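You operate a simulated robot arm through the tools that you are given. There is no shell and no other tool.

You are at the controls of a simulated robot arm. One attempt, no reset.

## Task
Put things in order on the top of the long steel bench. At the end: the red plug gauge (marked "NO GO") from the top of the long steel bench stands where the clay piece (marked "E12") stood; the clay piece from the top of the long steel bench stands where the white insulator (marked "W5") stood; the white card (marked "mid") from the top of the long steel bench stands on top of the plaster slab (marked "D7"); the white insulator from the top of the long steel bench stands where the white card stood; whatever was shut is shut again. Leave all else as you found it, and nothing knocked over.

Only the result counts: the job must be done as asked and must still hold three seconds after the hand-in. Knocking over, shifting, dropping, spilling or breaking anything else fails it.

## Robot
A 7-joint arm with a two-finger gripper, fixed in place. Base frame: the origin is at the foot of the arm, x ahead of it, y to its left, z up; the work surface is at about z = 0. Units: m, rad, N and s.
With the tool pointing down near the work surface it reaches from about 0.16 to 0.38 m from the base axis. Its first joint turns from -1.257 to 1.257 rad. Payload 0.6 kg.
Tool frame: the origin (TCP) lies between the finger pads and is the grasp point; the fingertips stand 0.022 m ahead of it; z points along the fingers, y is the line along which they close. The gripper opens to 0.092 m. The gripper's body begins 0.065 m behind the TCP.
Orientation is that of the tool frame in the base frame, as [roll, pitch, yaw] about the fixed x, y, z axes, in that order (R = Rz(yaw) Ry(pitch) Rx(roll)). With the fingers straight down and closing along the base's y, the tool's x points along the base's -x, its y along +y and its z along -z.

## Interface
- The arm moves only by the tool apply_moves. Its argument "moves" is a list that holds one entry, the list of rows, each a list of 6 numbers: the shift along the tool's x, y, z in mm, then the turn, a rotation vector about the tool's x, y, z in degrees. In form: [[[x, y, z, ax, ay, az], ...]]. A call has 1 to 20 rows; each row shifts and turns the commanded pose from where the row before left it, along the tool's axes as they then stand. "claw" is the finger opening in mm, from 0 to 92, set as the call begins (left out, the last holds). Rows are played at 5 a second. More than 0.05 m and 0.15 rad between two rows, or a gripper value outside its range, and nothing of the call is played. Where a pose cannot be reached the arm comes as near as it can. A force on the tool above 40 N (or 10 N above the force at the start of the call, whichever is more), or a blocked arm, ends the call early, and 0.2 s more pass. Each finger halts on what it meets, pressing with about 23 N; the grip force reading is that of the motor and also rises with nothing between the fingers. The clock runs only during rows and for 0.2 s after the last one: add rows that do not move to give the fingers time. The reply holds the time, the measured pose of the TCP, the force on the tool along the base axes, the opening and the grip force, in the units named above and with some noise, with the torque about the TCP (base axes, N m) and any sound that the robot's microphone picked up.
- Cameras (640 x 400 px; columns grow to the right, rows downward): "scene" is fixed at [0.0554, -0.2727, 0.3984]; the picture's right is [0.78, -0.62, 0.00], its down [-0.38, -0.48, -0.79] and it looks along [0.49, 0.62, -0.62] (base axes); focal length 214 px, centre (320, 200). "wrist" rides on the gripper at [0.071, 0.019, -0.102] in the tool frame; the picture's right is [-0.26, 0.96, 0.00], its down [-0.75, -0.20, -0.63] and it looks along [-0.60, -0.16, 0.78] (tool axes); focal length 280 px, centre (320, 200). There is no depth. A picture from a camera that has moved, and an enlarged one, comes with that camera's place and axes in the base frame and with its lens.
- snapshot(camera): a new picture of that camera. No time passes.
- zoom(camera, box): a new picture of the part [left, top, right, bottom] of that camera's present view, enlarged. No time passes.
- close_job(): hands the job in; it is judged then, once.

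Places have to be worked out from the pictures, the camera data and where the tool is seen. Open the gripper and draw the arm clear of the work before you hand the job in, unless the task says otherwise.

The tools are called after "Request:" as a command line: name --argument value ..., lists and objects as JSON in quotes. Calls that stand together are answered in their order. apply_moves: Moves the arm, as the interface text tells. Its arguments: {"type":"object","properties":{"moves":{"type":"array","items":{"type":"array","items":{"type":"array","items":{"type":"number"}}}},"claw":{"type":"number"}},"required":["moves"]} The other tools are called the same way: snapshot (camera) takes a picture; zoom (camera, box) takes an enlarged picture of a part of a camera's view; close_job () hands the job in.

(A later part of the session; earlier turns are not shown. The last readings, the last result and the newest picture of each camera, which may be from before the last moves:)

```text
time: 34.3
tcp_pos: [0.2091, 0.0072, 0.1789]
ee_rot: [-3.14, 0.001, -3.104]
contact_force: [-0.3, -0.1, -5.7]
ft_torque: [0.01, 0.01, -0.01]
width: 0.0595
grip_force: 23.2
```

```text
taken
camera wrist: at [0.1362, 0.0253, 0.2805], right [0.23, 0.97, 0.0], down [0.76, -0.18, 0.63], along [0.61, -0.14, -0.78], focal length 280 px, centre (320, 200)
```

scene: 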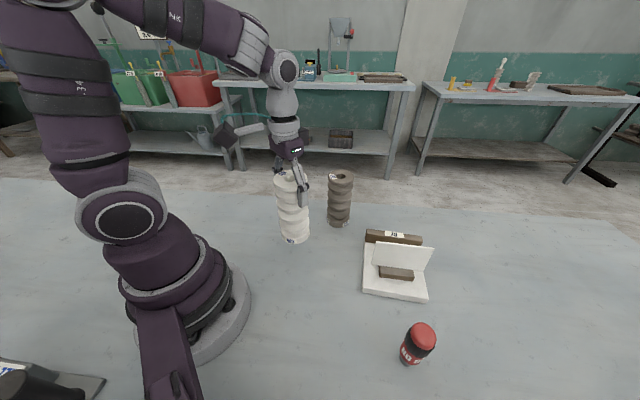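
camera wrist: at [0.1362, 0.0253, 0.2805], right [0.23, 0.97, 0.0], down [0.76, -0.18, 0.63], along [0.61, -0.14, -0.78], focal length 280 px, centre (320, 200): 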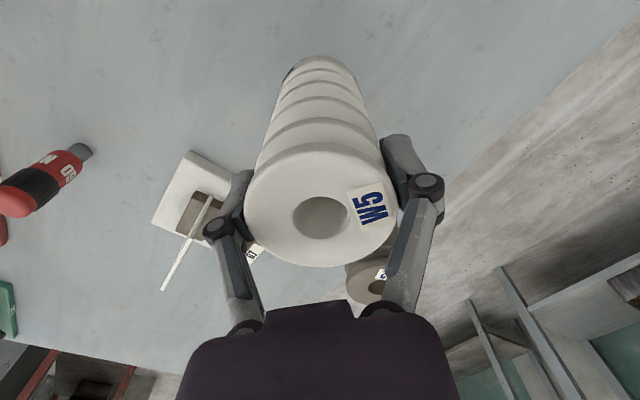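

Steady so far at (0.209,0.007). I continue the swing to the card's old bearing of about -47.5°.

Request:
apply_moves --moves '[[[0.2, -9, 0, 0, 0, 2.5], [0.8, -18, 0, 0, 0, 4.95], [0.8, -18, 0, 0, 0, 4.95], [0.8, -18, 0, 0, 0, 4.95], [0.8, -18, 0, 0, 0, 4.95], [0.8, -18, 0, 0, 0, 4.95], [0.8, -18, 0, 0, 0, 4.95], [0.8, -18, 0, 0, 0, 4.95], [0.8, -18, 0, 0, 0, 4.95], [0.8, -18, 0, 0, 0, 4.95], [0.2, -9, 0, 0, 0, 2.5], [0, 0, 0, 0, 0, 0], [0, 0, 0, 0, 0, 0]]]'

Request:
snapshot --camera "scene"

Request:
snapshot --camera "wrist"

```text
time: 37.1
tcp_pos: [0.1413, -0.1528, 0.1778]
ee_rot: [3.139, 0.0, 2.312]
contact_force: [0.0, -0.8, -5.3]
ft_torque: [-0.02, -0.01, 0.02]
width: 0.0593
grip_force: 23.0
```

```text
taken
```

scene: 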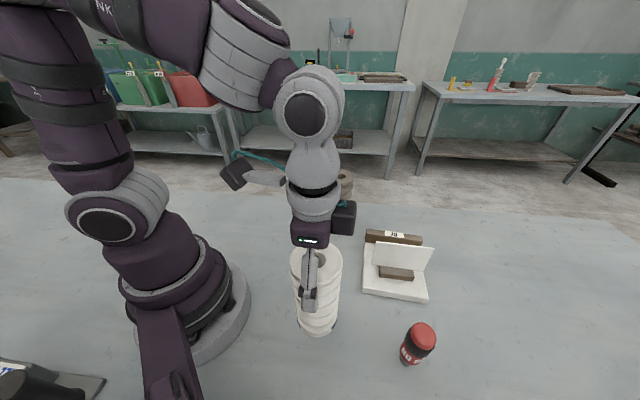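

```text
taken
camera wrist: at [0.1066, -0.0866, 0.28], right [0.89, 0.46, 0.0], down [0.36, -0.69, 0.63], along [0.29, -0.55, -0.78], focal length 280 px, centre (320, 200)
```

wrist: 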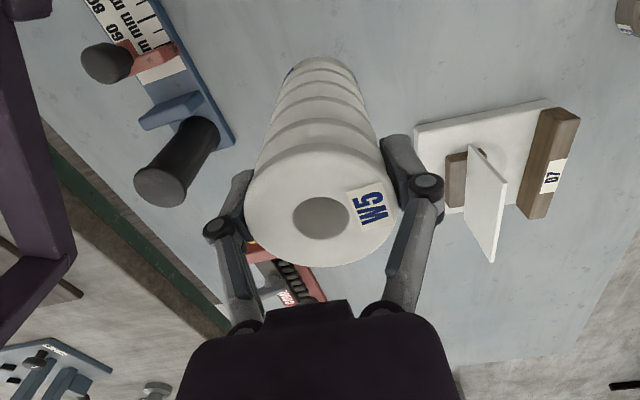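

At (0.141,-0.153), right over the card's old centre. I lower 56 mm, to just above the surface.

Request:
apply_moves --moves '[[[0, 0, 8, 0, 0, 0], [0, 0, 14, 0, 0, 0], [0, 0, 14, 0, 0, 0], [0, 0, 12, 0, 0, 0], [0, 0, 8, 0, 0, 0], [0, 0, 0, 0, 0, 0], [0, 0, 0, 0, 0, 0]]]'

Request:
zoom --camera "scene" --box '[240, 240, 400, 370]'

```text
time: 38.7
tcp_pos: [0.1409, -0.1521, 0.1216]
ee_rot: [3.139, 0.001, 2.314]
contact_force: [0.5, 0.2, -5.9]
ft_torque: [0.04, -0.01, 0.0]
width: 0.0593
grip_force: 23.6
```

```text
3.08 times, centred on (320, 305) of scene
camera zoom: at [0.0555, -0.2727, 0.3984], right [0.78, -0.62, 0.0], down [-0.38, -0.48, -0.79], along [0.49, 0.62, -0.62], focal length 660 px, centre (320, -123)
```

zoom: 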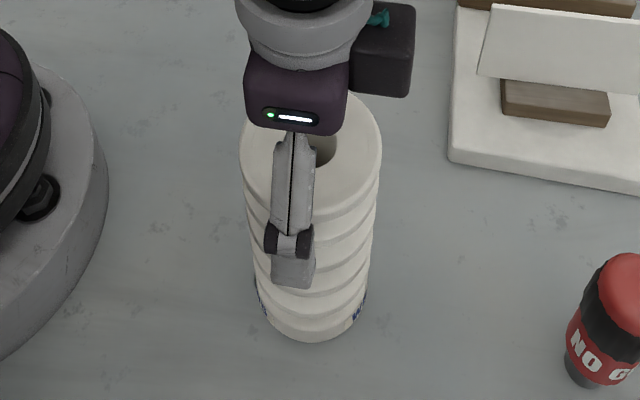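

Nearly down (weight still carried). I lower in 1 mm steps, watching the force.

Request:
apply_moves --moves '[[[-0.5, -1.2, 1, 0, 0, 0], [0, 0, 1, 0, 0, 0], [0, 0, 0, 0, 0, 0]]]'

```text
time: 39.5
tcp_pos: [0.1416, -0.154, 0.1186]
ee_rot: [3.14, 0.0, 2.313]
contact_force: [0.2, 0.4, -5.4]
ft_torque: [0.03, -0.01, 0.01]
width: 0.0591
grip_force: 23.1
```

Still hanging at z≈0.1186; continue in small steps.

Request:
apply_moves --moves '[[[0, 0, 0.8, 0, 0, 0], [0, 0, 0, 0, 0, 0]]]'

```text
time: 40.1
tcp_pos: [0.1409, -0.1547, 0.1189]
ee_rot: [3.141, -0.001, 2.314]
contact_force: [0.3, -0.3, -7.3]
ft_torque: [0.02, -0.01, -0.01]
width: 0.0594
grip_force: 23.2
```

Still no contact (-7 N reading, noise); another step.

Request:
apply_moves --moves '[[[0, 0, 0.8, 0, 0, 0], [0, 0, 0, 0, 0, 0]]]'

```text
time: 40.7
tcp_pos: [0.142, -0.1544, 0.1177]
ee_rot: [3.14, -0.001, 2.314]
contact_force: [0.1, 0.6, -5.9]
ft_torque: [-0.01, -0.02, 0.01]
width: 0.0592
grip_force: 23.1
```

Still carried; another small step.

Request:
apply_moves --moves '[[[0, 0, 0.8, 0, 0, 0], [0, 0, 0, 0, 0, 0]]]'

```text
time: 41.3
tcp_pos: [0.1413, -0.1545, 0.1174]
ee_rot: [3.14, 0.002, 2.313]
contact_force: [-1.6, 3.7, 16.2]
ft_torque: [0.01, 0.01, -0.11]
width: 0.0594
grip_force: 22.8
```

Contact (force now +16 N). I back off 0.4 mm and open the fingers.

Request:
apply_moves --moves '[[[0, 0, -0.4, 0, 0, 0], [0, 0, 0, 0, 0, 0]]]'

Request:
apply_moves --moves '[[[0, 0, 0, 0, 0, 0], [0, 0, 0, 0, 0, 0], [0, 0, 0, 0, 0, 0], [0, 0, 0, 0, 0, 0]]]' --claw 90

Request:
zoom --camera "scene" --box '[240, 240, 400, 370]'

Request:
snapshot --camera "wrist"

```text
time: 41.9
tcp_pos: [0.1405, -0.1549, 0.1172]
ee_rot: [3.141, 0.001, 2.315]
contact_force: [3.3, -0.4, 1.2]
ft_torque: [-0.29, -0.43, 0.08]
width: 0.0597
grip_force: 22.9
```

```text
time: 42.9
tcp_pos: [0.1404, -0.1543, 0.1182]
ee_rot: [3.139, -0.001, 2.314]
contact_force: [0.0, -0.3, -0.7]
ft_torque: [-0.03, 0.01, -0.04]
width: 0.09
grip_force: 0.0
```

```text
3.08 times, centred on (320, 305) of scene
camera zoom: at [0.0554, -0.2727, 0.3984], right [0.78, -0.62, 0.0], down [-0.38, -0.48, -0.79], along [0.49, 0.62, -0.62], focal length 660 px, centre (320, -123)
```

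zoom: 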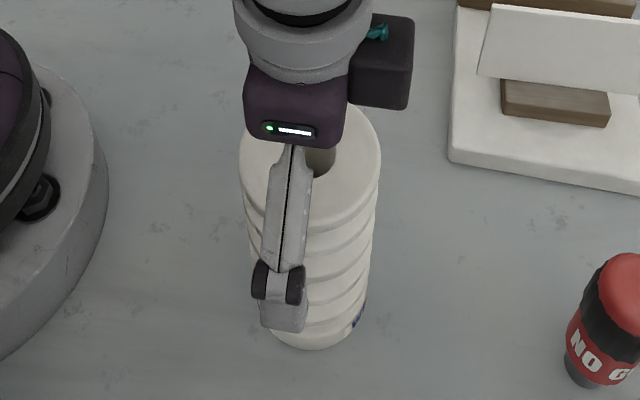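

```text
taken
camera wrist: at [0.1056, -0.0879, 0.2197], right [0.89, 0.46, 0.0], down [0.36, -0.69, 0.63], along [0.29, -0.55, -0.78], focal length 280 px, centre (320, 200)
```

wrist: 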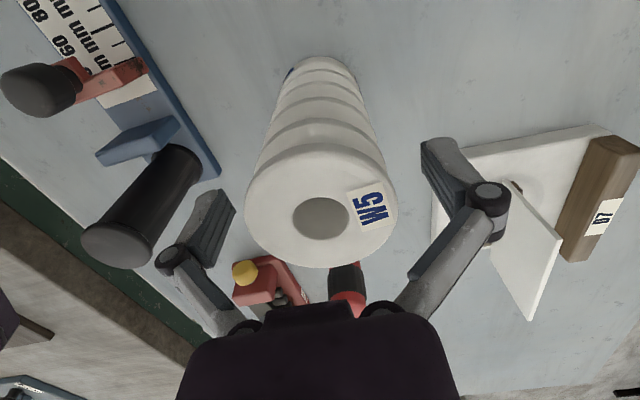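

The insulator stands at the card's old place, upright. I rise 82 mm and swing back to face the clay, stopping short of it at r≈0.27 for a look.

Request:
apply_moves --moves '[[[0, 0, -12, 0, 0, 0], [0, 0, -20, 0, 0, 0], [0, 0, -25, 0, 0, 0], [0, 0, -25, 0, 0, 0], [1.7, 26.9, 0, 0, 0, -7.4], [1.7, 26.9, 0, 0, 0, -7.4], [1.7, 26.9, 0, 0, 0, -7.4], [1.7, 26.9, 0, 0, 0, -7.4], [1.7, 26.9, 0, 0, 0, -7.4], [1.7, 26.9, 0, 0, 0, -7.4], [1.7, 26.9, 0, 0, 0, -7.4], [-30, 0, 0, 0, 0, 0], [-30, 0, 0, 0, 0, 0], [0, 0, 0, 0, 0, 0], [0, 0, 0, 0, 0, 0]]]' --claw 92

Request:
snapshot --camera "wrist"

Request:
snapshot --camera "scene"

Request:
zoom --camera "scene" --box '[240, 240, 400, 370]'

```text
time: 46.1
tcp_pos: [0.2675, 0.0183, 0.2018]
ee_rot: [-3.141, 0.001, -3.066]
contact_force: [0.8, -0.3, 0.7]
ft_torque: [0.02, -0.03, -0.03]
width: 0.0921
grip_force: 0.0
```

```text
taken
camera wrist: at [0.1941, 0.0344, 0.3037], right [0.19, 0.98, 0.0], down [0.77, -0.15, 0.63], along [0.62, -0.12, -0.78], focal length 280 px, centre (320, 200)
```

wrist: 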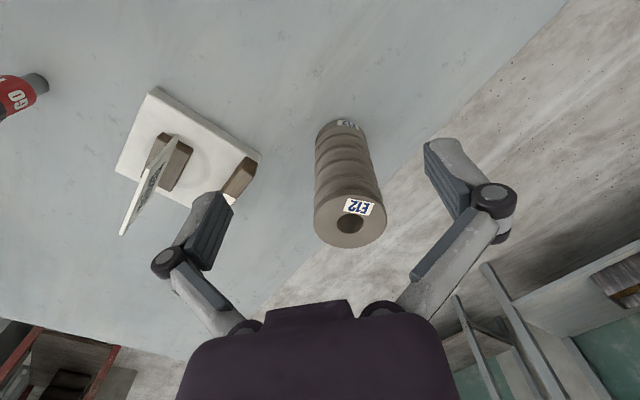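

```text
taken
```

scene: 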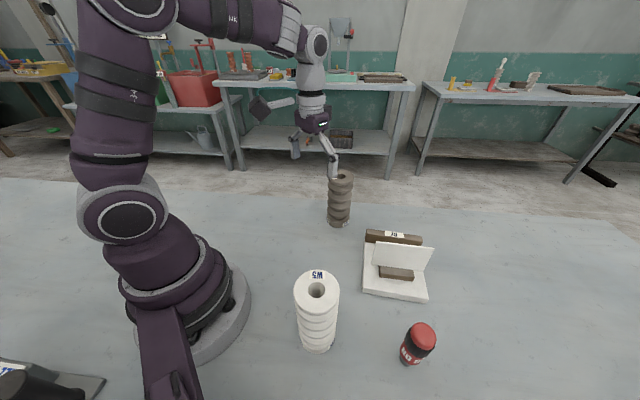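

```text
3.08 times, centred on (320, 305) of scene
camera zoom: at [0.0555, -0.2727, 0.3984], right [0.78, -0.62, 0.0], down [-0.38, -0.48, -0.79], along [0.49, 0.62, -0.62], focal length 660 px, centre (320, -123)
```

zoom: 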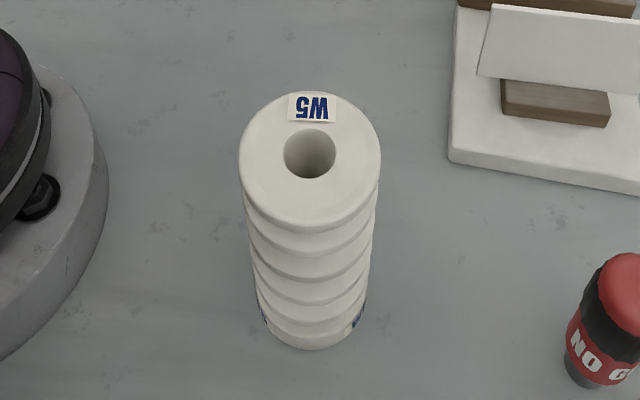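

The insulator stands well at the card's old spot. The clay's top is about 80 mm further out and 3 mm to +y in the tool frame; I come down to z≈0.18 while moving over it and check alignment.

Request:
apply_moves --moves '[[[-20, 0.7, 11, 0, 0, 0], [-20, 0.7, 11, 0, 0, 0], [-20, 0.7, 0, 0, 0, 0], [-20, 0.7, 0, 0, 0, 0], [0, 0, 0, 0, 0, 0], [0, 0, 0, 0, 0, 0]]]'

Request:
snapshot --camera "wrist"

Request:
zoom --camera "scene" --box '[270, 110, 410, 250]'

```text
time: 47.5
tcp_pos: [0.3453, 0.0291, 0.1782]
ee_rot: [-3.14, 0.004, -3.064]
contact_force: [0.6, 0.4, -0.1]
ft_torque: [-0.03, -0.01, 0.03]
width: 0.0922
grip_force: 0.0
```

```text
taken
camera wrist: at [0.2735, 0.0437, 0.2808], right [0.19, 0.98, 0.0], down [0.77, -0.15, 0.63], along [0.62, -0.12, -0.78], focal length 280 px, centre (320, 200)
```

wrist: 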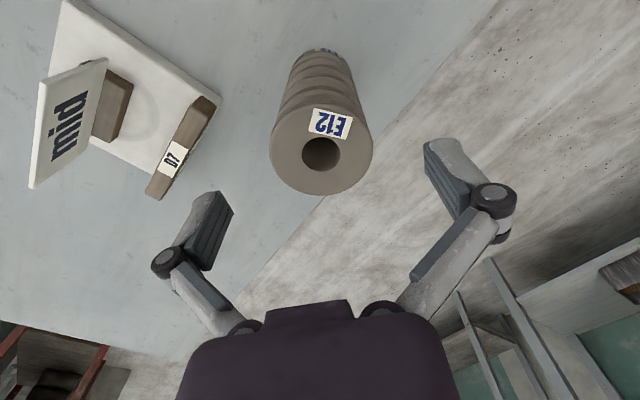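

```text
2.86 times, centred on (340, 180) of scene
camera zoom: at [0.0555, -0.2727, 0.3984], right [0.78, -0.62, 0.0], down [-0.38, -0.48, -0.79], along [0.49, 0.62, -0.62], focal length 613 px, centre (263, 257)
```

zoom: 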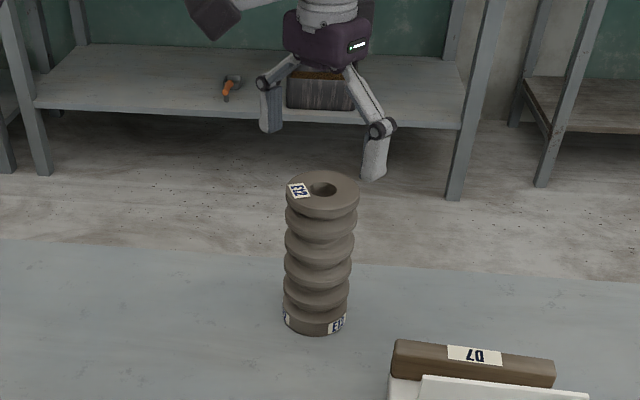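

The clay's top appears about 4 mm further outward than the TCP; laterally it is centred. I shift and descend to z≈0.118 as with the insulator.

Request:
apply_moves --moves '[[[-4, 0.5, 0, 0, 0, 0], [0, 0, 15, 0, 0, 0], [0, 0, 15, 0, 0, 0], [0, 0, 15, 0, 0, 0], [0, 0, 15, 0, 0, 0], [0, 0, 0, 0, 0, 0], [0, 0, 0, 0, 0, 0]]]'

Request:
snapshot --camera "wrist"

Request:
zoom --camera "scene" --box '[270, 110, 410, 250]'

```text
time: 49.1
tcp_pos: [0.3506, 0.0284, 0.1195]
ee_rot: [-3.141, 0.003, -3.065]
contact_force: [-0.2, 0.2, -0.1]
ft_torque: [0.01, 0.03, 0.02]
width: 0.092
grip_force: 0.1
```

```text
taken
camera wrist: at [0.2778, 0.0444, 0.2216], right [0.19, 0.98, 0.0], down [0.77, -0.15, 0.63], along [0.62, -0.12, -0.78], focal length 280 px, centre (320, 200)
```

wrist: 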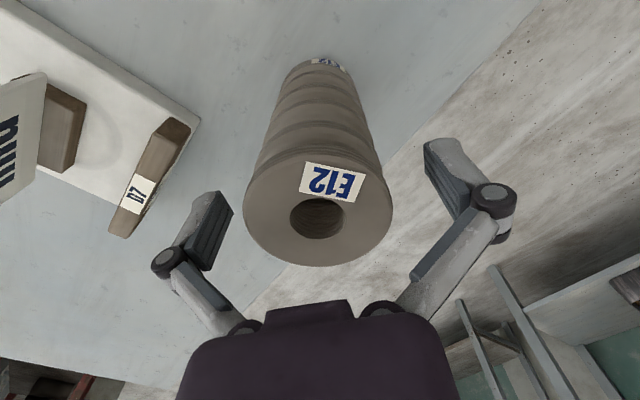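

```text
2.86 times, centred on (340, 180) of scene
camera zoom: at [0.0554, -0.2727, 0.3984], right [0.78, -0.62, 0.0], down [-0.38, -0.48, -0.79], along [0.49, 0.62, -0.62], focal length 613 px, centre (263, 257)
```

zoom: 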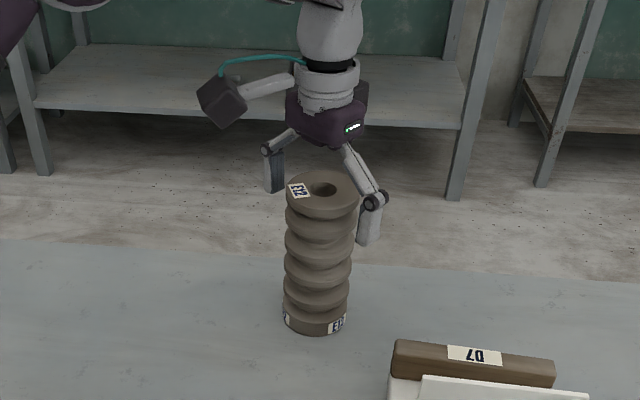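

The clay sits just as the insulator did when well gripped. I close the fingers.

Request:
apply_moves --moves '[[[0, 0, 0, 0, 0, 0], [0, 0, 0, 0, 0, 0], [0, 0, 0, 0, 0, 0], [0, 0, 0, 0, 0, 0], [0, 0, 0, 0, 0, 0]]]' --claw 0

Request:
snapshot --camera "wrist"

Request:
zoom --camera "scene" --box '[270, 110, 410, 250]'

```text
time: 50.3
tcp_pos: [0.3506, 0.0285, 0.1201]
ee_rot: [-3.141, 0.005, -3.063]
contact_force: [0.8, -6.1, 15.3]
ft_torque: [-0.2, 0.0, 0.03]
width: 0.0596
grip_force: 22.7
```

```text
taken
camera wrist: at [0.2779, 0.0442, 0.222], right [0.19, 0.98, 0.0], down [0.77, -0.15, 0.63], along [0.62, -0.12, -0.78], focal length 280 px, centre (320, 200)
```

wrist: 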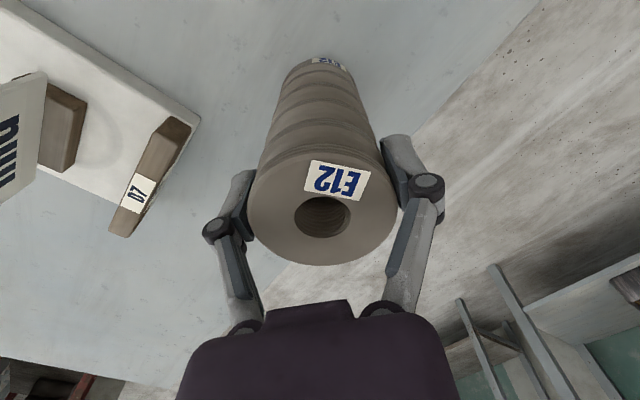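

```text
2.86 times, centred on (340, 180) of scene
camera zoom: at [0.0554, -0.2727, 0.3984], right [0.78, -0.62, 0.0], down [-0.38, -0.48, -0.79], along [0.49, 0.62, -0.62], focal length 613 px, centre (263, 257)
```

zoom: 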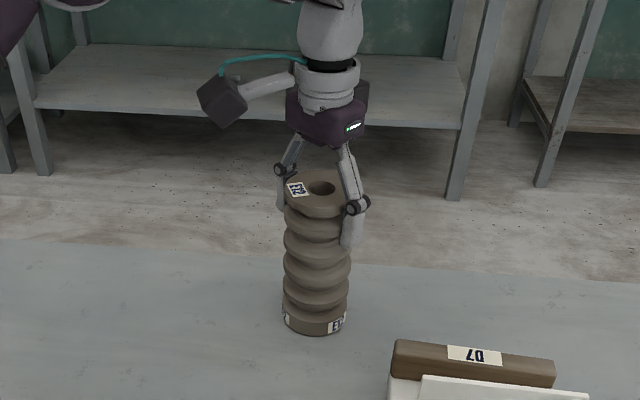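

The clay is gripped (59.6 mm) with its centre at about (0.3507,0.028), noted as the gauge's target. I lift it 42 mm, then draw it in.

Request:
apply_moves --moves '[[[0, 0, -3, 0, 0, 0], [0, 0, -8, 0, 0, 0], [0, 0, -12, 0, 0, 0], [0, 0, -12, 0, 0, 0], [0, 0, -7, 0, 0, 0], [0, 0, 0, 0, 0, 0], [10, 0, 0, 0, 0, 0], [18, 0, 0, 0, 0, 0], [18, 0, 0, 0, 0, 0], [18, 0, 0, 0, 0, 0], [18, 0, 0, 0, 0, 0], [13, 0, 0, 0, 0, 0], [6, 0, 0, 0, 0, 0], [0, 0, 0, 0, 0, 0]]]'

Request:
snapshot --camera "wrist"

Request:
snapshot --camera "scene"

```text
time: 53.3
tcp_pos: [0.2507, 0.0218, 0.1587]
ee_rot: [-3.14, 0.001, -3.065]
contact_force: [0.3, -0.1, -5.5]
ft_torque: [-0.01, 0.0, -0.01]
width: 0.0596
grip_force: 23.0
```

```text
taken
camera wrist: at [0.1764, 0.0372, 0.2624], right [0.19, 0.98, 0.0], down [0.77, -0.15, 0.63], along [0.62, -0.12, -0.78], focal length 280 px, centre (320, 200)
```

wrist: 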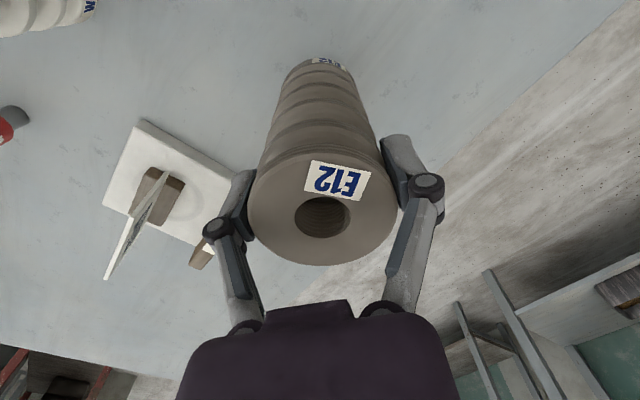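

```text
taken
```

scene: 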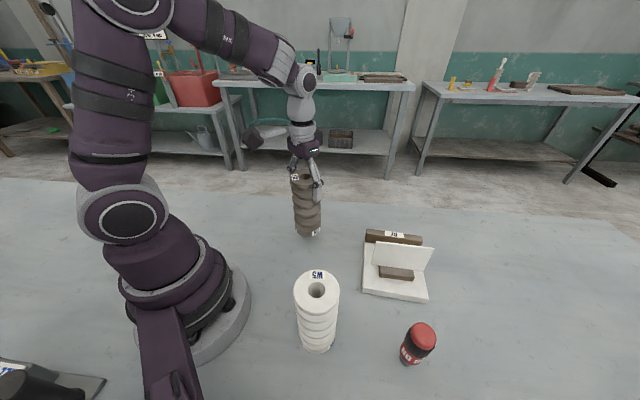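

The clay is carried steadily at (0.25,0.021). I swing it round to the insulator's old bearing of about 52°.

Request:
apply_moves --moves '[[[0.2, 10.3, 0, 0, 0, -2.36], [0.85, 20.6, 0, 0, 0, -4.72], [0.85, 20.6, 0, 0, 0, -4.72], [0.85, 20.6, 0, 0, 0, -4.72], [0.85, 20.6, 0, 0, 0, -4.72], [0.85, 20.6, 0, 0, 0, -4.72], [0.85, 20.6, 0, 0, 0, -4.72], [0.85, 20.6, 0, 0, 0, -4.72], [0.85, 20.6, 0, 0, 0, -4.72], [0.85, 20.6, 0, 0, 0, -4.72], [0.2, 10.3, 0, 0, 0, -2.36], [0, 0, 0, 0, 0, 0], [0, 0, 0, 0, 0, 0]]]'

Request:
snapshot --camera "wrist"

Request:
snapshot --camera "scene"

```text
time: 56.1
tcp_pos: [0.1564, 0.2002, 0.1594]
ee_rot: [-3.141, 0.001, -2.24]
contact_force: [-0.4, 0.4, -5.8]
ft_torque: [-0.02, 0.03, 0.0]
width: 0.0597
grip_force: 22.8
```

```text
taken
camera wrist: at [0.0961, 0.1572, 0.2617], right [-0.59, 0.8, 0.0], down [0.63, 0.46, 0.63], along [0.5, 0.37, -0.78], focal length 280 px, centre (320, 200)
```

wrist: 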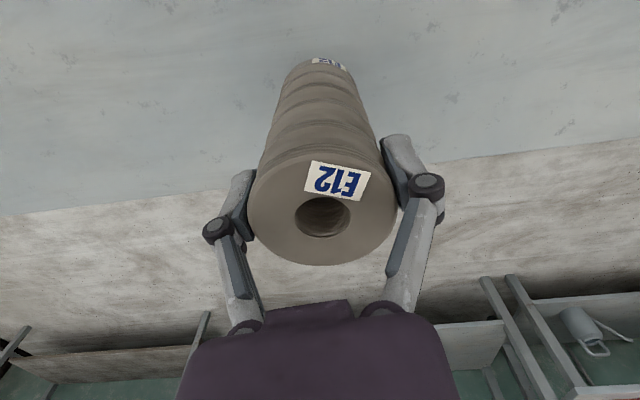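

```text
taken
```

scene: 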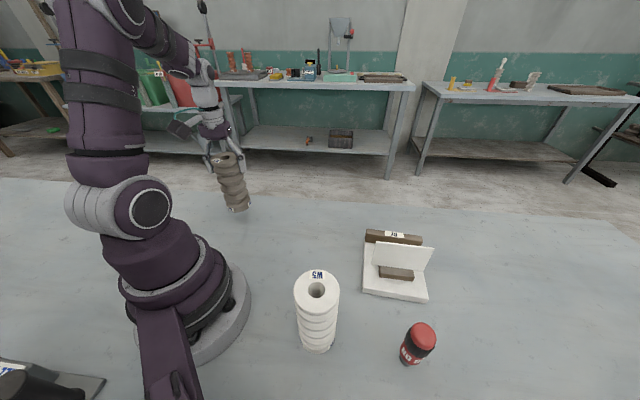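

TCP is about 3 mm beyond the insulator's old centre, so I correct by 2.8 mm inward and lower 40 mm.

Request:
apply_moves --moves '[[[2.8, -0.7, 4, 0, 0, 0], [0, 0, 10, 0, 0, 0], [0, 0, 12, 0, 0, 0], [0, 0, 9, 0, 0, 0], [0, 0, 5, 0, 0, 0], [0, 0, 0, 0, 0, 0], [0, 0, 0, 0, 0, 0]]]'

Request:
zoom --camera "scene" --box '[170, 110, 310, 250]'

Request:
snapshot --camera "wrist"

```text
time: 57.7
tcp_pos: [0.1549, 0.1966, 0.1195]
ee_rot: [-3.141, 0.002, -2.242]
contact_force: [3.9, -7.1, 14.6]
ft_torque: [-0.28, -0.14, -0.01]
width: 0.0595
grip_force: 22.9
```

```text
2.86 times, centred on (240, 180) of scene
camera zoom: at [0.0554, -0.2727, 0.3983], right [0.78, -0.62, 0.0], down [-0.38, -0.48, -0.79], along [0.49, 0.62, -0.62], focal length 613 px, centre (549, 257)
```

zoom: 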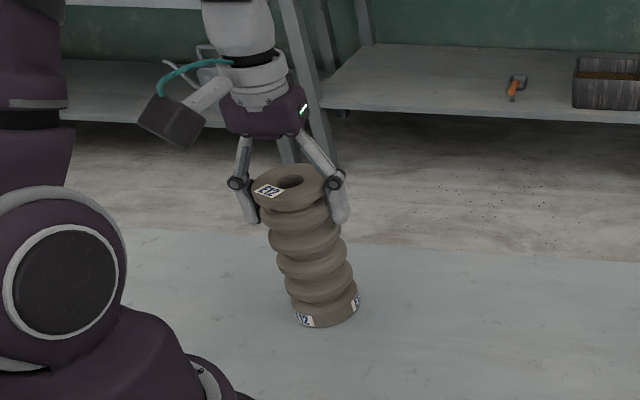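

```text
taken
camera wrist: at [0.095, 0.1545, 0.2217], right [-0.59, 0.81, 0.0], down [0.63, 0.46, 0.63], along [0.51, 0.37, -0.78], focal length 280 px, centre (320, 200)
```

wrist: 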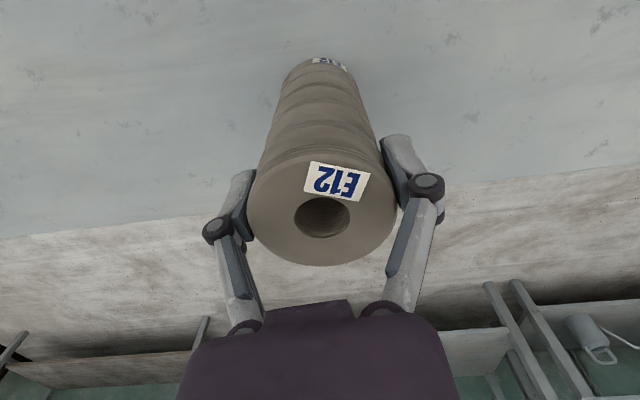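

The clay is down (+14.6 N) and its base matches the insulator's old image spot within about 2 px. I back off 0.4 mm and open.

Request:
apply_moves --moves '[[[0, 0, -0.4, 0, 0, 0], [0, 0, 0, 0, 0, 0]]]'

Request:
apply_moves --moves '[[[0, 0, 0, 0, 0, 0], [0, 0, 0, 0, 0, 0], [0, 0, 0, 0, 0, 0], [0, 0, 0, 0, 0, 0]]]' --claw 92

Request:
zoom --camera "scene" --box '[170, 110, 310, 250]'

```text
time: 58.3
tcp_pos: [0.1546, 0.1979, 0.1201]
ee_rot: [3.142, 0.003, -2.24]
contact_force: [0.7, 0.8, -3.0]
ft_torque: [0.18, -0.09, -0.06]
width: 0.0595
grip_force: 22.9
```

```text
time: 59.3
tcp_pos: [0.155, 0.1979, 0.1197]
ee_rot: [-3.139, 0.001, -2.243]
contact_force: [0.4, 0.4, 0.1]
ft_torque: [-0.03, 0.02, -0.03]
width: 0.0918
grip_force: 0.0
```

```text
2.86 times, centred on (240, 180) of scene
camera zoom: at [0.0554, -0.2727, 0.3984], right [0.78, -0.62, 0.0], down [-0.38, -0.48, -0.79], along [0.49, 0.62, -0.62], focal length 613 px, centre (549, 257)
```

zoom: 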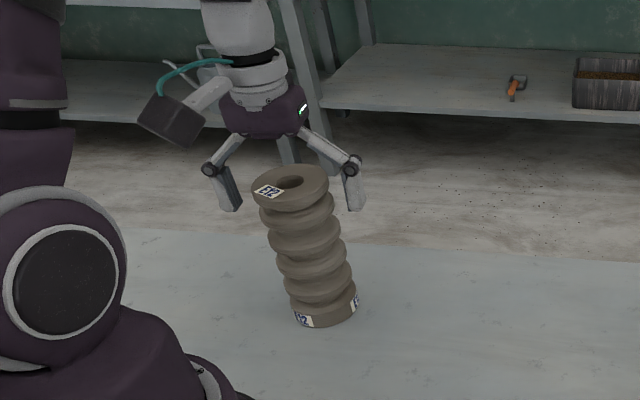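

The clay stands in the insulator's old place. I rise to z≈0.2, draw in and swing round toward the gauge's bearing, passing well above everything.

Request:
apply_moves --moves '[[[0, 0, -12, 0, 0, 0], [0, 0, -20, 0, 0, 0], [0, 0, -25, 0, 0, 0], [0, 0, -25, 0, 0, 0], [25, 0, 0, 0, 0, 0], [25, 0, 0, 0, 0, 0], [1.9, -27.4, 0, 0, 0, 7.88], [1.9, -27.4, 0, 0, 0, 7.88], [1.9, -27.4, 0, 0, 0, 7.88], [1.9, -27.4, 0, 0, 0, 7.88], [1.9, -27.4, 0, 0, 0, 7.88], [1.9, -27.4, 0, 0, 0, 7.88], [1.9, -27.4, 0, 0, 0, 7.88], [1.9, -27.4, 0, 0, 0, 7.88], [1.9, -27.4, 0, 0, 0, 7.88], [1.9, -27.4, 0, 0, 0, 7.88], [1.9, -27.4, 0, 0, 0, 7.88], [0, 0, 0, 0, 0, 0], [0, 0, 0, 0, 0, 0]]]'

Request:
snapshot --camera "wrist"

Request:
snapshot --camera "scene"

```text
time: 63.3
tcp_pos: [0.1641, -0.1145, 0.2023]
ee_rot: [3.14, 0.002, 2.53]
contact_force: [-0.5, -0.3, 0.0]
ft_torque: [0.01, -0.01, 0.02]
width: 0.0922
grip_force: 0.0
```

```text
taken
camera wrist: at [0.1159, -0.0569, 0.3037], right [0.77, 0.64, 0.0], down [0.5, -0.6, 0.63], along [0.4, -0.48, -0.78], focal length 280 px, centre (320, 200)
```

wrist: 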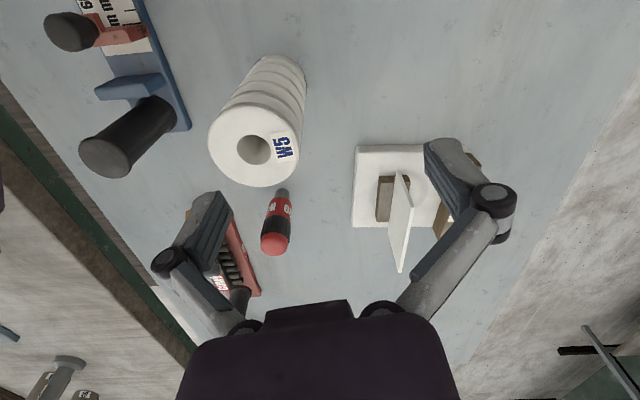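

```text
taken
```

scene: 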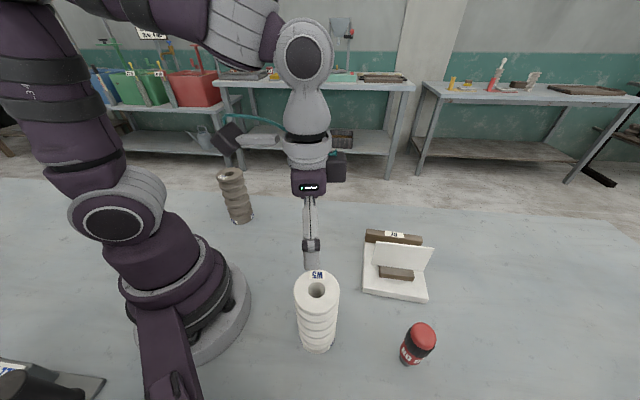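

All placed pieces stand. I look closer at the gauge and the red device beside it.

Request:
zoom --camera "wrist" --box '[180, 170, 340, 310]'

Request:
zoom --camera "scene" --box '[370, 300, 470, 390]'

```text
2.86 times, centred on (260, 240) of wrist
camera zoom: at [0.1159, -0.0569, 0.3037], right [0.77, 0.64, 0.0], down [0.5, -0.6, 0.63], along [0.4, -0.48, -0.78], focal length 801 px, centre (491, 86)
```

zoom: 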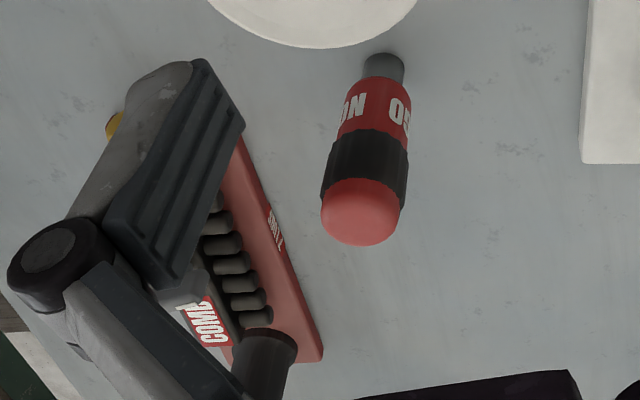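

```text
4.44 times, centred on (420, 345) of scene
camera zoom: at [0.0554, -0.2727, 0.3984], right [0.78, -0.62, 0.0], down [-0.38, -0.48, -0.79], along [0.49, 0.62, -0.62], focal length 953 px, centre (-124, -444)
```

zoom: 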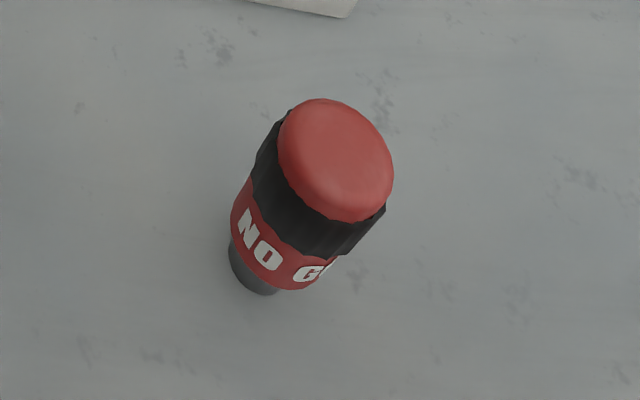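

The gauge stands at about (0.2245,-0.269), height ≈0.097, with the red device's edge about 77 mm away on one side, so I narrow the fingers to 64 mm. I turn to the gauge's bearing and move at height to 50 mm short of it.

Request:
apply_moves --moves '[[[0, 0, 0, 0, 0, 7.55], [0, 0, 0, 0, 0, 7.55], [-26.8, -13.1, 0, 0, 0, 0], [-26.8, -13.1, 0, 0, 0, 0], [-26.8, -13.1, 0, 0, 0, 0], [-26.8, -13.1, 0, 0, 0, 0], [0, 0, 0, 0, 0, 0], [0, 0, 0, 0, 0, 0]]]' --claw 64

Request:
snapshot --camera "wrist"

Request:
snapshot --camera "scene"

```text
time: 65.1
tcp_pos: [0.1912, -0.2308, 0.2021]
ee_rot: [3.139, -0.001, 2.266]
contact_force: [0.1, -0.7, 0.1]
ft_torque: [0.0, 0.0, -0.01]
width: 0.064
grip_force: 0.0
```

```text
taken
camera wrist: at [0.1609, -0.1637, 0.3045], right [0.91, 0.42, 0.0], down [0.33, -0.71, 0.62], along [0.26, -0.57, -0.78], focal length 280 px, centre (320, 200)
```

wrist: 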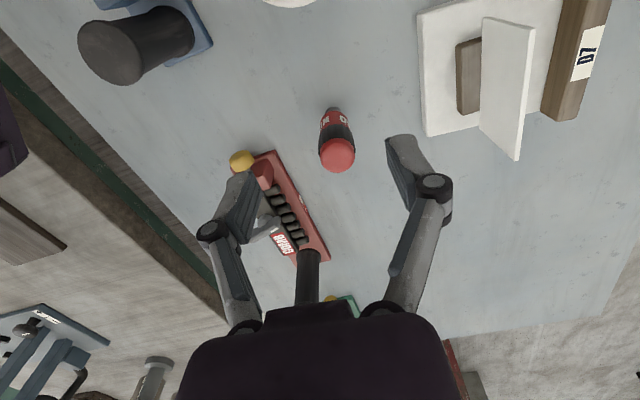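

```text
taken
```

scene: 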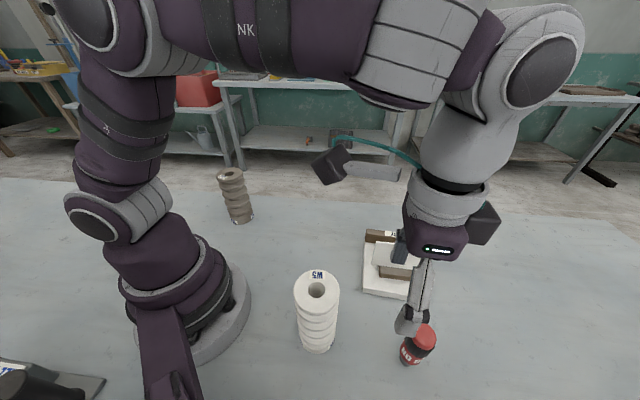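

The gauge is 49 mm ahead and 2 mm to +y of the TCP. I move over it, coming down to z≈0.166 (fingertips well above its top), and check.

Request:
apply_moves --moves '[[[-16.4, 0.6, 12, 0, 0, 0], [-16.4, 0.6, 12, 0, 0, 0], [-16.4, 0.6, 12, 0, 0, 0], [0, 0, 0, 0, 0, 0], [0, 0, 0, 0, 0, 0]]]'

Request:
snapshot --camera "wrist"

Request:
snapshot --camera "scene"

```text
time: 66.3
tcp_pos: [0.2258, -0.2664, 0.166]
ee_rot: [-3.141, 0.001, 2.264]
contact_force: [0.0, 0.9, 0.4]
ft_torque: [0.02, 0.01, -0.03]
width: 0.0641
grip_force: 0.0
```

```text
taken
camera wrist: at [0.194, -0.1985, 0.2693], right [0.91, 0.42, 0.0], down [0.32, -0.71, 0.63], along [0.26, -0.57, -0.78], focal length 280 px, centre (320, 200)
```

wrist: 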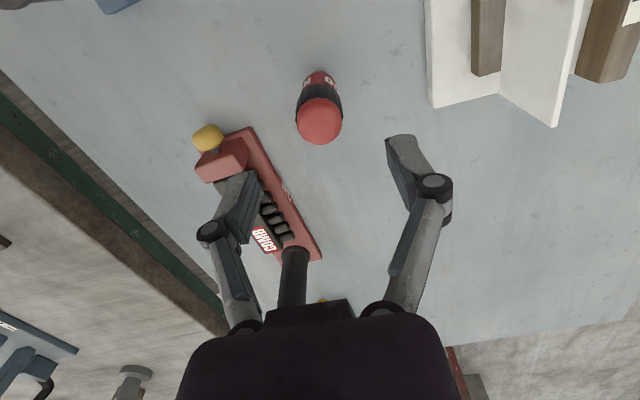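

```text
taken
```

scene: 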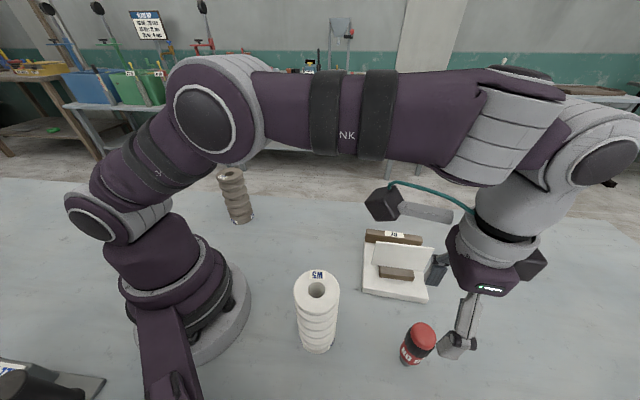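

Aligned over the gauge (dome at (319,122) vs predicted (320,119)). I descend in two stages to z≈0.063, first to 0.10.

Request:
apply_moves --moves '[[[0, 0, 16, 0, 0, 0], [0, 0, 16, 0, 0, 0], [0, 0, 16, 0, 0, 0], [0, 0, 18, 0, 0, 0], [0, 0, 0, 0, 0, 0]]]'

Request:
snapshot --camera "wrist"

Request:
snapshot --camera "scene"

```text
time: 67.5
tcp_pos: [0.2243, -0.2655, 0.1013]
ee_rot: [3.141, 0.0, 2.269]
contact_force: [0.4, 0.0, -0.5]
ft_torque: [-0.02, -0.02, -0.02]
width: 0.0639
grip_force: 0.0
```

```text
taken
camera wrist: at [0.1933, -0.1987, 0.2029], right [0.91, 0.42, 0.0], down [0.33, -0.71, 0.63], along [0.26, -0.57, -0.78], focal length 280 px, centre (320, 200)
```

wrist: 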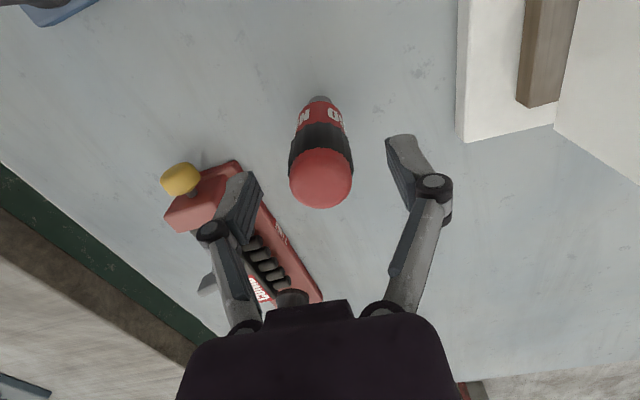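

```text
taken
```

scene: 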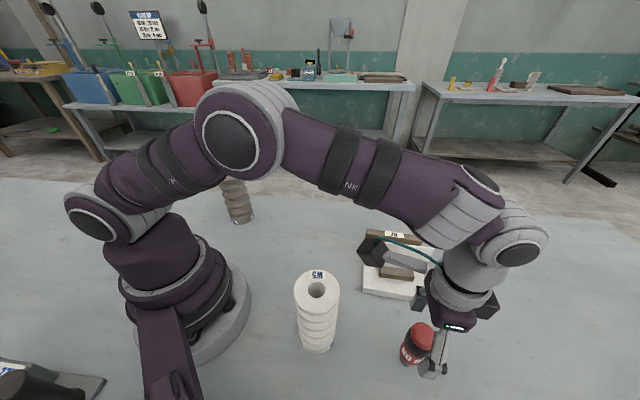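

Still centred, and the wrist camera box stays clear of the insulator (about 18 mm above its top at the end). I go down the last 38 mm and close.

Request:
apply_moves --moves '[[[0, 0, 13, 0, 0, 0], [0, 0, 13, 0, 0, 0], [0, 0, 12, 0, 0, 0], [0, 0, 0, 0, 0, 0]]]'

Request:
apply_moves --moves '[[[0, 0, 0, 0, 0, 0], [0, 0, 0, 0, 0, 0], [0, 0, 0, 0, 0, 0], [0, 0, 0, 0, 0, 0], [0, 0, 0, 0, 0, 0]]]' --claw 0

Request:
snapshot --camera "wrist"

Request:
snapshot --camera "scene"

```text
time: 68.5
tcp_pos: [0.224, -0.2657, 0.062]
ee_rot: [3.14, 0.0, 2.267]
contact_force: [-0.2, -0.1, 0.5]
ft_torque: [0.01, 0.02, 0.0]
width: 0.064
grip_force: 0.0
```

```text
time: 69.7
tcp_pos: [0.225, -0.2666, 0.0635]
ee_rot: [3.14, -0.001, 2.267]
contact_force: [0.3, 0.2, 1.9]
ft_torque: [-0.06, 0.0, 0.04]
width: 0.0288
grip_force: 22.9
```

```text
taken
camera wrist: at [0.1924, -0.1983, 0.1647], right [0.91, 0.42, 0.0], down [0.32, -0.71, 0.63], along [0.26, -0.57, -0.78], focal length 280 px, centre (320, 200)
```

wrist: 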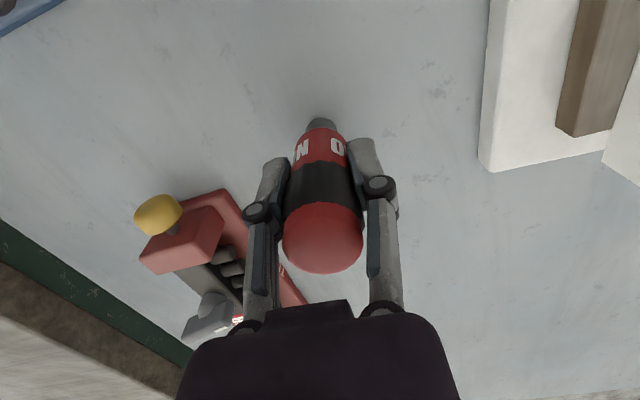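

```text
taken
```

scene: 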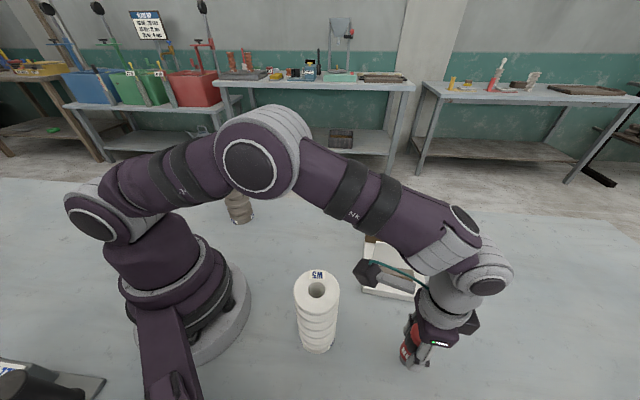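

The gauge is gripped (28.8 mm, 23 N) at z≈0.063. I lift it 110 mm, then draw it in to r≈0.28, a lane between the insulator and the card.

Request:
apply_moves --moves '[[[0, 0, -3, 0, 0, 0], [0, 0, -8, 0, 0, 0], [0, 0, -14, 0, 0, 0], [0, 0, -17, 0, 0, 0], [0, 0, -17, 0, 0, 0], [0, 0, -17, 0, 0, 0], [0, 0, -17, 0, 0, 0], [0, 0, -11, 0, 0, 0], [0, 0, -6, 0, 0, 0], [0, 0, 0, 0, 0, 0]]]'

Request:
snapshot --camera "wrist"

Request:
snapshot --camera "scene"

```text
time: 71.9
tcp_pos: [0.2245, -0.2666, 0.1745]
ee_rot: [3.14, -0.001, 2.267]
contact_force: [0.4, -0.2, -0.9]
ft_torque: [0.02, -0.01, 0.03]
width: 0.0287
grip_force: 22.6
```

```text
taken
camera wrist: at [0.1933, -0.1993, 0.2755], right [0.91, 0.42, 0.0], down [0.33, -0.71, 0.63], along [0.26, -0.57, -0.78], focal length 280 px, centre (320, 200)
```

wrist: 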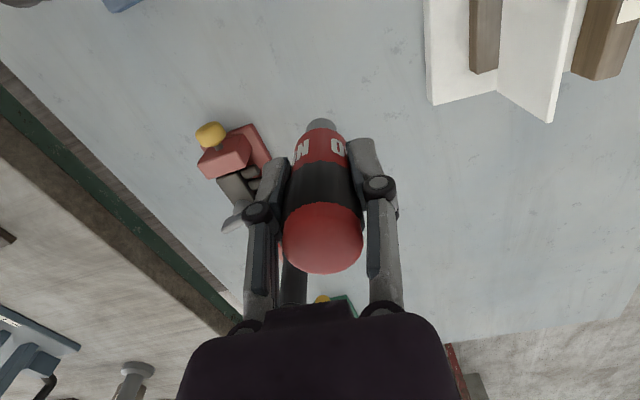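

```text
taken
```

scene: 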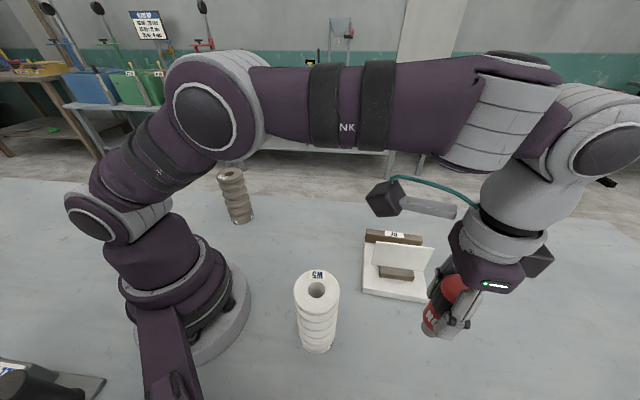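

The gauge is up, bottom at about 0.112. I draw in 68 mm while rising to z≈0.2.

Request:
apply_moves --moves '[[[10, 0, 0, 0, 0, 0], [16, 0, -2, 0, 0, 0], [16, 0, -7, 0, 0, 0], [16, 0, -8, 0, 0, 0], [10, 0, -8, 0, 0, 0], [0, 0, 0, 0, 0, 0]]]'

Request:
snapshot --camera "scene"

```text
time: 73.3
tcp_pos: [0.1805, -0.2155, 0.1978]
ee_rot: [3.14, 0.0, 2.267]
contact_force: [-0.1, -0.5, -1.6]
ft_torque: [0.03, 0.02, 0.01]
width: 0.0289
grip_force: 23.2
```

```text
taken
```

scene: 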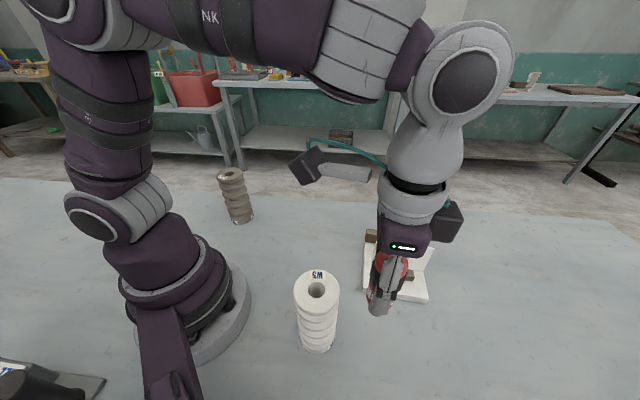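

At (0.18,-0.2155,0.198), clear of both the insulator and card. I swing at r≈0.28 to the clay's old bearing of about 4.5°.

Request:
apply_moves --moves '[[[0.2, 11.1, 0, 0, 0, -2.27], [0.9, 22.3, 0, 0, 0, -4.55], [0.9, 22.3, 0, 0, 0, -4.55], [0.9, 22.3, 0, 0, 0, -4.55], [0.9, 22.3, 0, 0, 0, -4.55], [0.9, 22.3, 0, 0, 0, -4.55], [0.9, 22.3, 0, 0, 0, -4.55], [0.9, 22.3, 0, 0, 0, -4.55], [0.9, 22.3, 0, 0, 0, -4.55], [0.9, 22.3, 0, 0, 0, -4.55], [0.9, 22.3, 0, 0, 0, -4.55], [0.9, 22.3, 0, 0, 0, -4.55], [0.2, 11.1, 0, 0, 0, -2.27], [0, 0, 0, 0, 0, 0], [0, 0, 0, 0, 0, 0]]]'

Request:
snapshot --camera "scene"

Request:
snapshot --camera "wrist"

```text
time: 76.5
tcp_pos: [0.2799, 0.0241, 0.1974]
ee_rot: [3.141, 0.002, -3.06]
contact_force: [-0.7, 0.5, -1.1]
ft_torque: [0.01, -0.02, 0.01]
width: 0.0284
grip_force: 23.0
```

```text
taken
```

scene: 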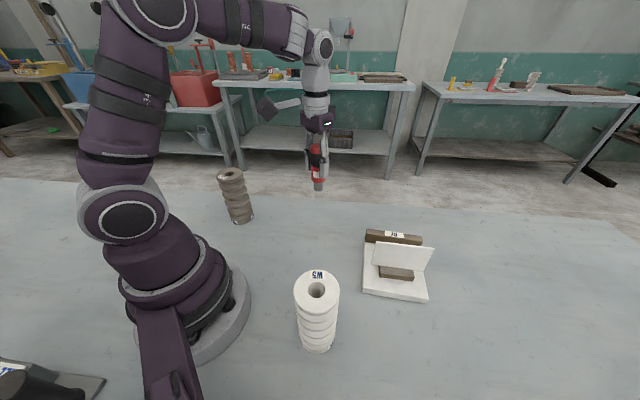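

```text
taken
camera wrist: at [0.2075, 0.0388, 0.2999], right [0.19, 0.98, 0.0], down [0.77, -0.15, 0.63], along [0.62, -0.12, -0.78], focal length 280 px, centre (320, 200)
```

wrist: 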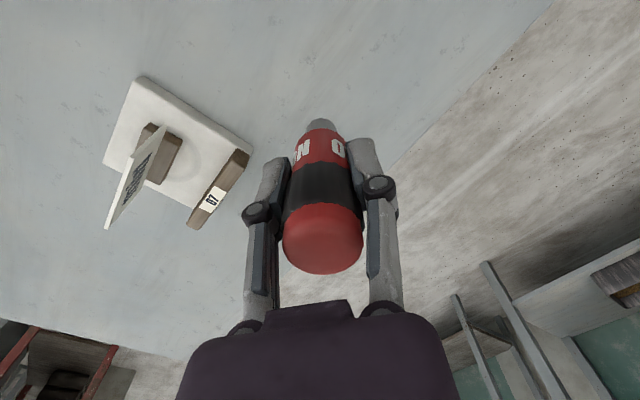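

The gauge is steady at (0.28,0.025). I extend 71 mm out to the clay's old place while coming down to z≈0.175.

Request:
apply_moves --moves '[[[-12, -0.4, 4, 0, 0, 0], [-18, -0.5, 6, 0, 0, 0], [-18, -0.5, 6, 0, 0, 0], [-15, -0.5, 6, 0, 0, 0], [-8, -0.3, 0, 0, 0, 0], [0, 0, 0, 0, 0, 0], [0, 0, 0, 0, 0, 0]]]'

Request:
snapshot --camera "wrist"

Request:
zoom --camera "scene" --box '[270, 110, 410, 250]'

```text
time: 78.1
tcp_pos: [0.3498, 0.0274, 0.1761]
ee_rot: [-3.142, 0.001, -3.063]
contact_force: [1.1, -0.2, -1.2]
ft_torque: [0.01, 0.0, 0.02]
width: 0.0285
grip_force: 23.2
```

```text
taken
camera wrist: at [0.2776, 0.041, 0.278], right [0.19, 0.98, 0.0], down [0.77, -0.15, 0.63], along [0.62, -0.12, -0.78], focal length 280 px, centre (320, 200)
```

wrist: 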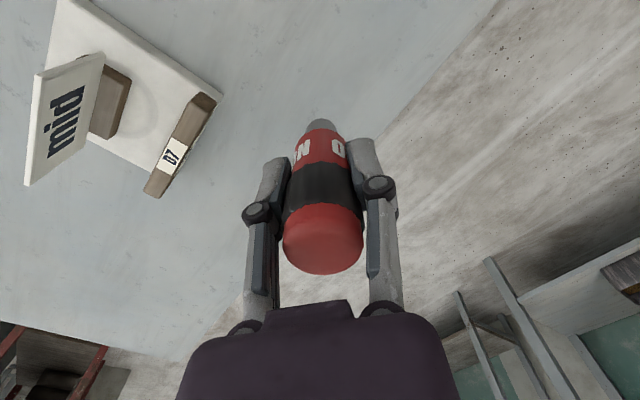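

```text
2.86 times, centred on (340, 180) of scene
camera zoom: at [0.0555, -0.2727, 0.3984], right [0.78, -0.62, 0.0], down [-0.38, -0.48, -0.79], along [0.49, 0.62, -0.62], focal length 613 px, centre (263, 257)
```

zoom: 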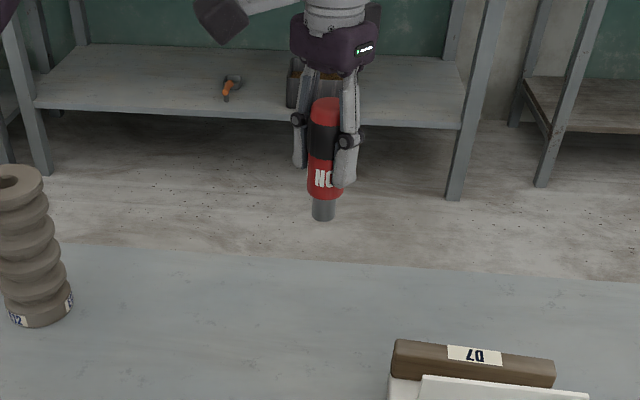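

Right over the clay's old centre. I lower 105 mm, leaving several mm before touch-down.

Request:
apply_moves --moves '[[[-0.7, 0.4, 8, 0, 0, 0], [0, 0, 15, 0, 0, 0], [0, 0, 18, 0, 0, 0], [0, 0, 18, 0, 0, 0], [0, 0, 18, 0, 0, 0], [0, 0, 15, 0, 0, 0], [0, 0, 8, 0, 0, 0], [0, 0, 5, 0, 0, 0], [0, 0, 0, 0, 0, 0], [0, 0, 0, 0, 0, 0]]]'

Request:
zoom --camera "scene" --box '[270, 110, 410, 250]'

```text
time: 80.3
tcp_pos: [0.3519, 0.0268, 0.0717]
ee_rot: [3.141, 0.002, -3.062]
contact_force: [0.5, -0.1, -1.5]
ft_torque: [-0.02, 0.0, 0.01]
width: 0.0287
grip_force: 22.9
```

```text
2.86 times, centred on (340, 180) of scene
camera zoom: at [0.0555, -0.2727, 0.3984], right [0.78, -0.62, 0.0], down [-0.38, -0.48, -0.79], along [0.49, 0.62, -0.62], focal length 613 px, centre (263, 257)
```

zoom: 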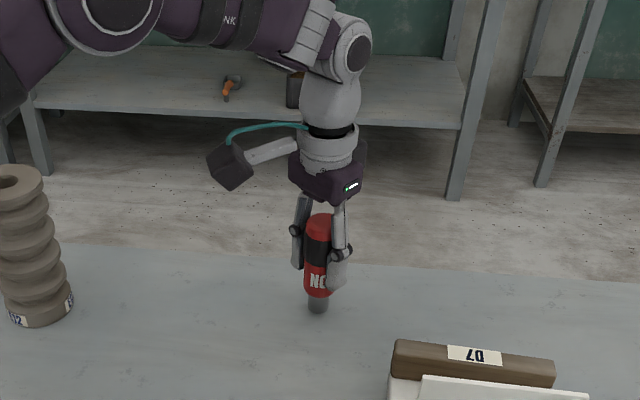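

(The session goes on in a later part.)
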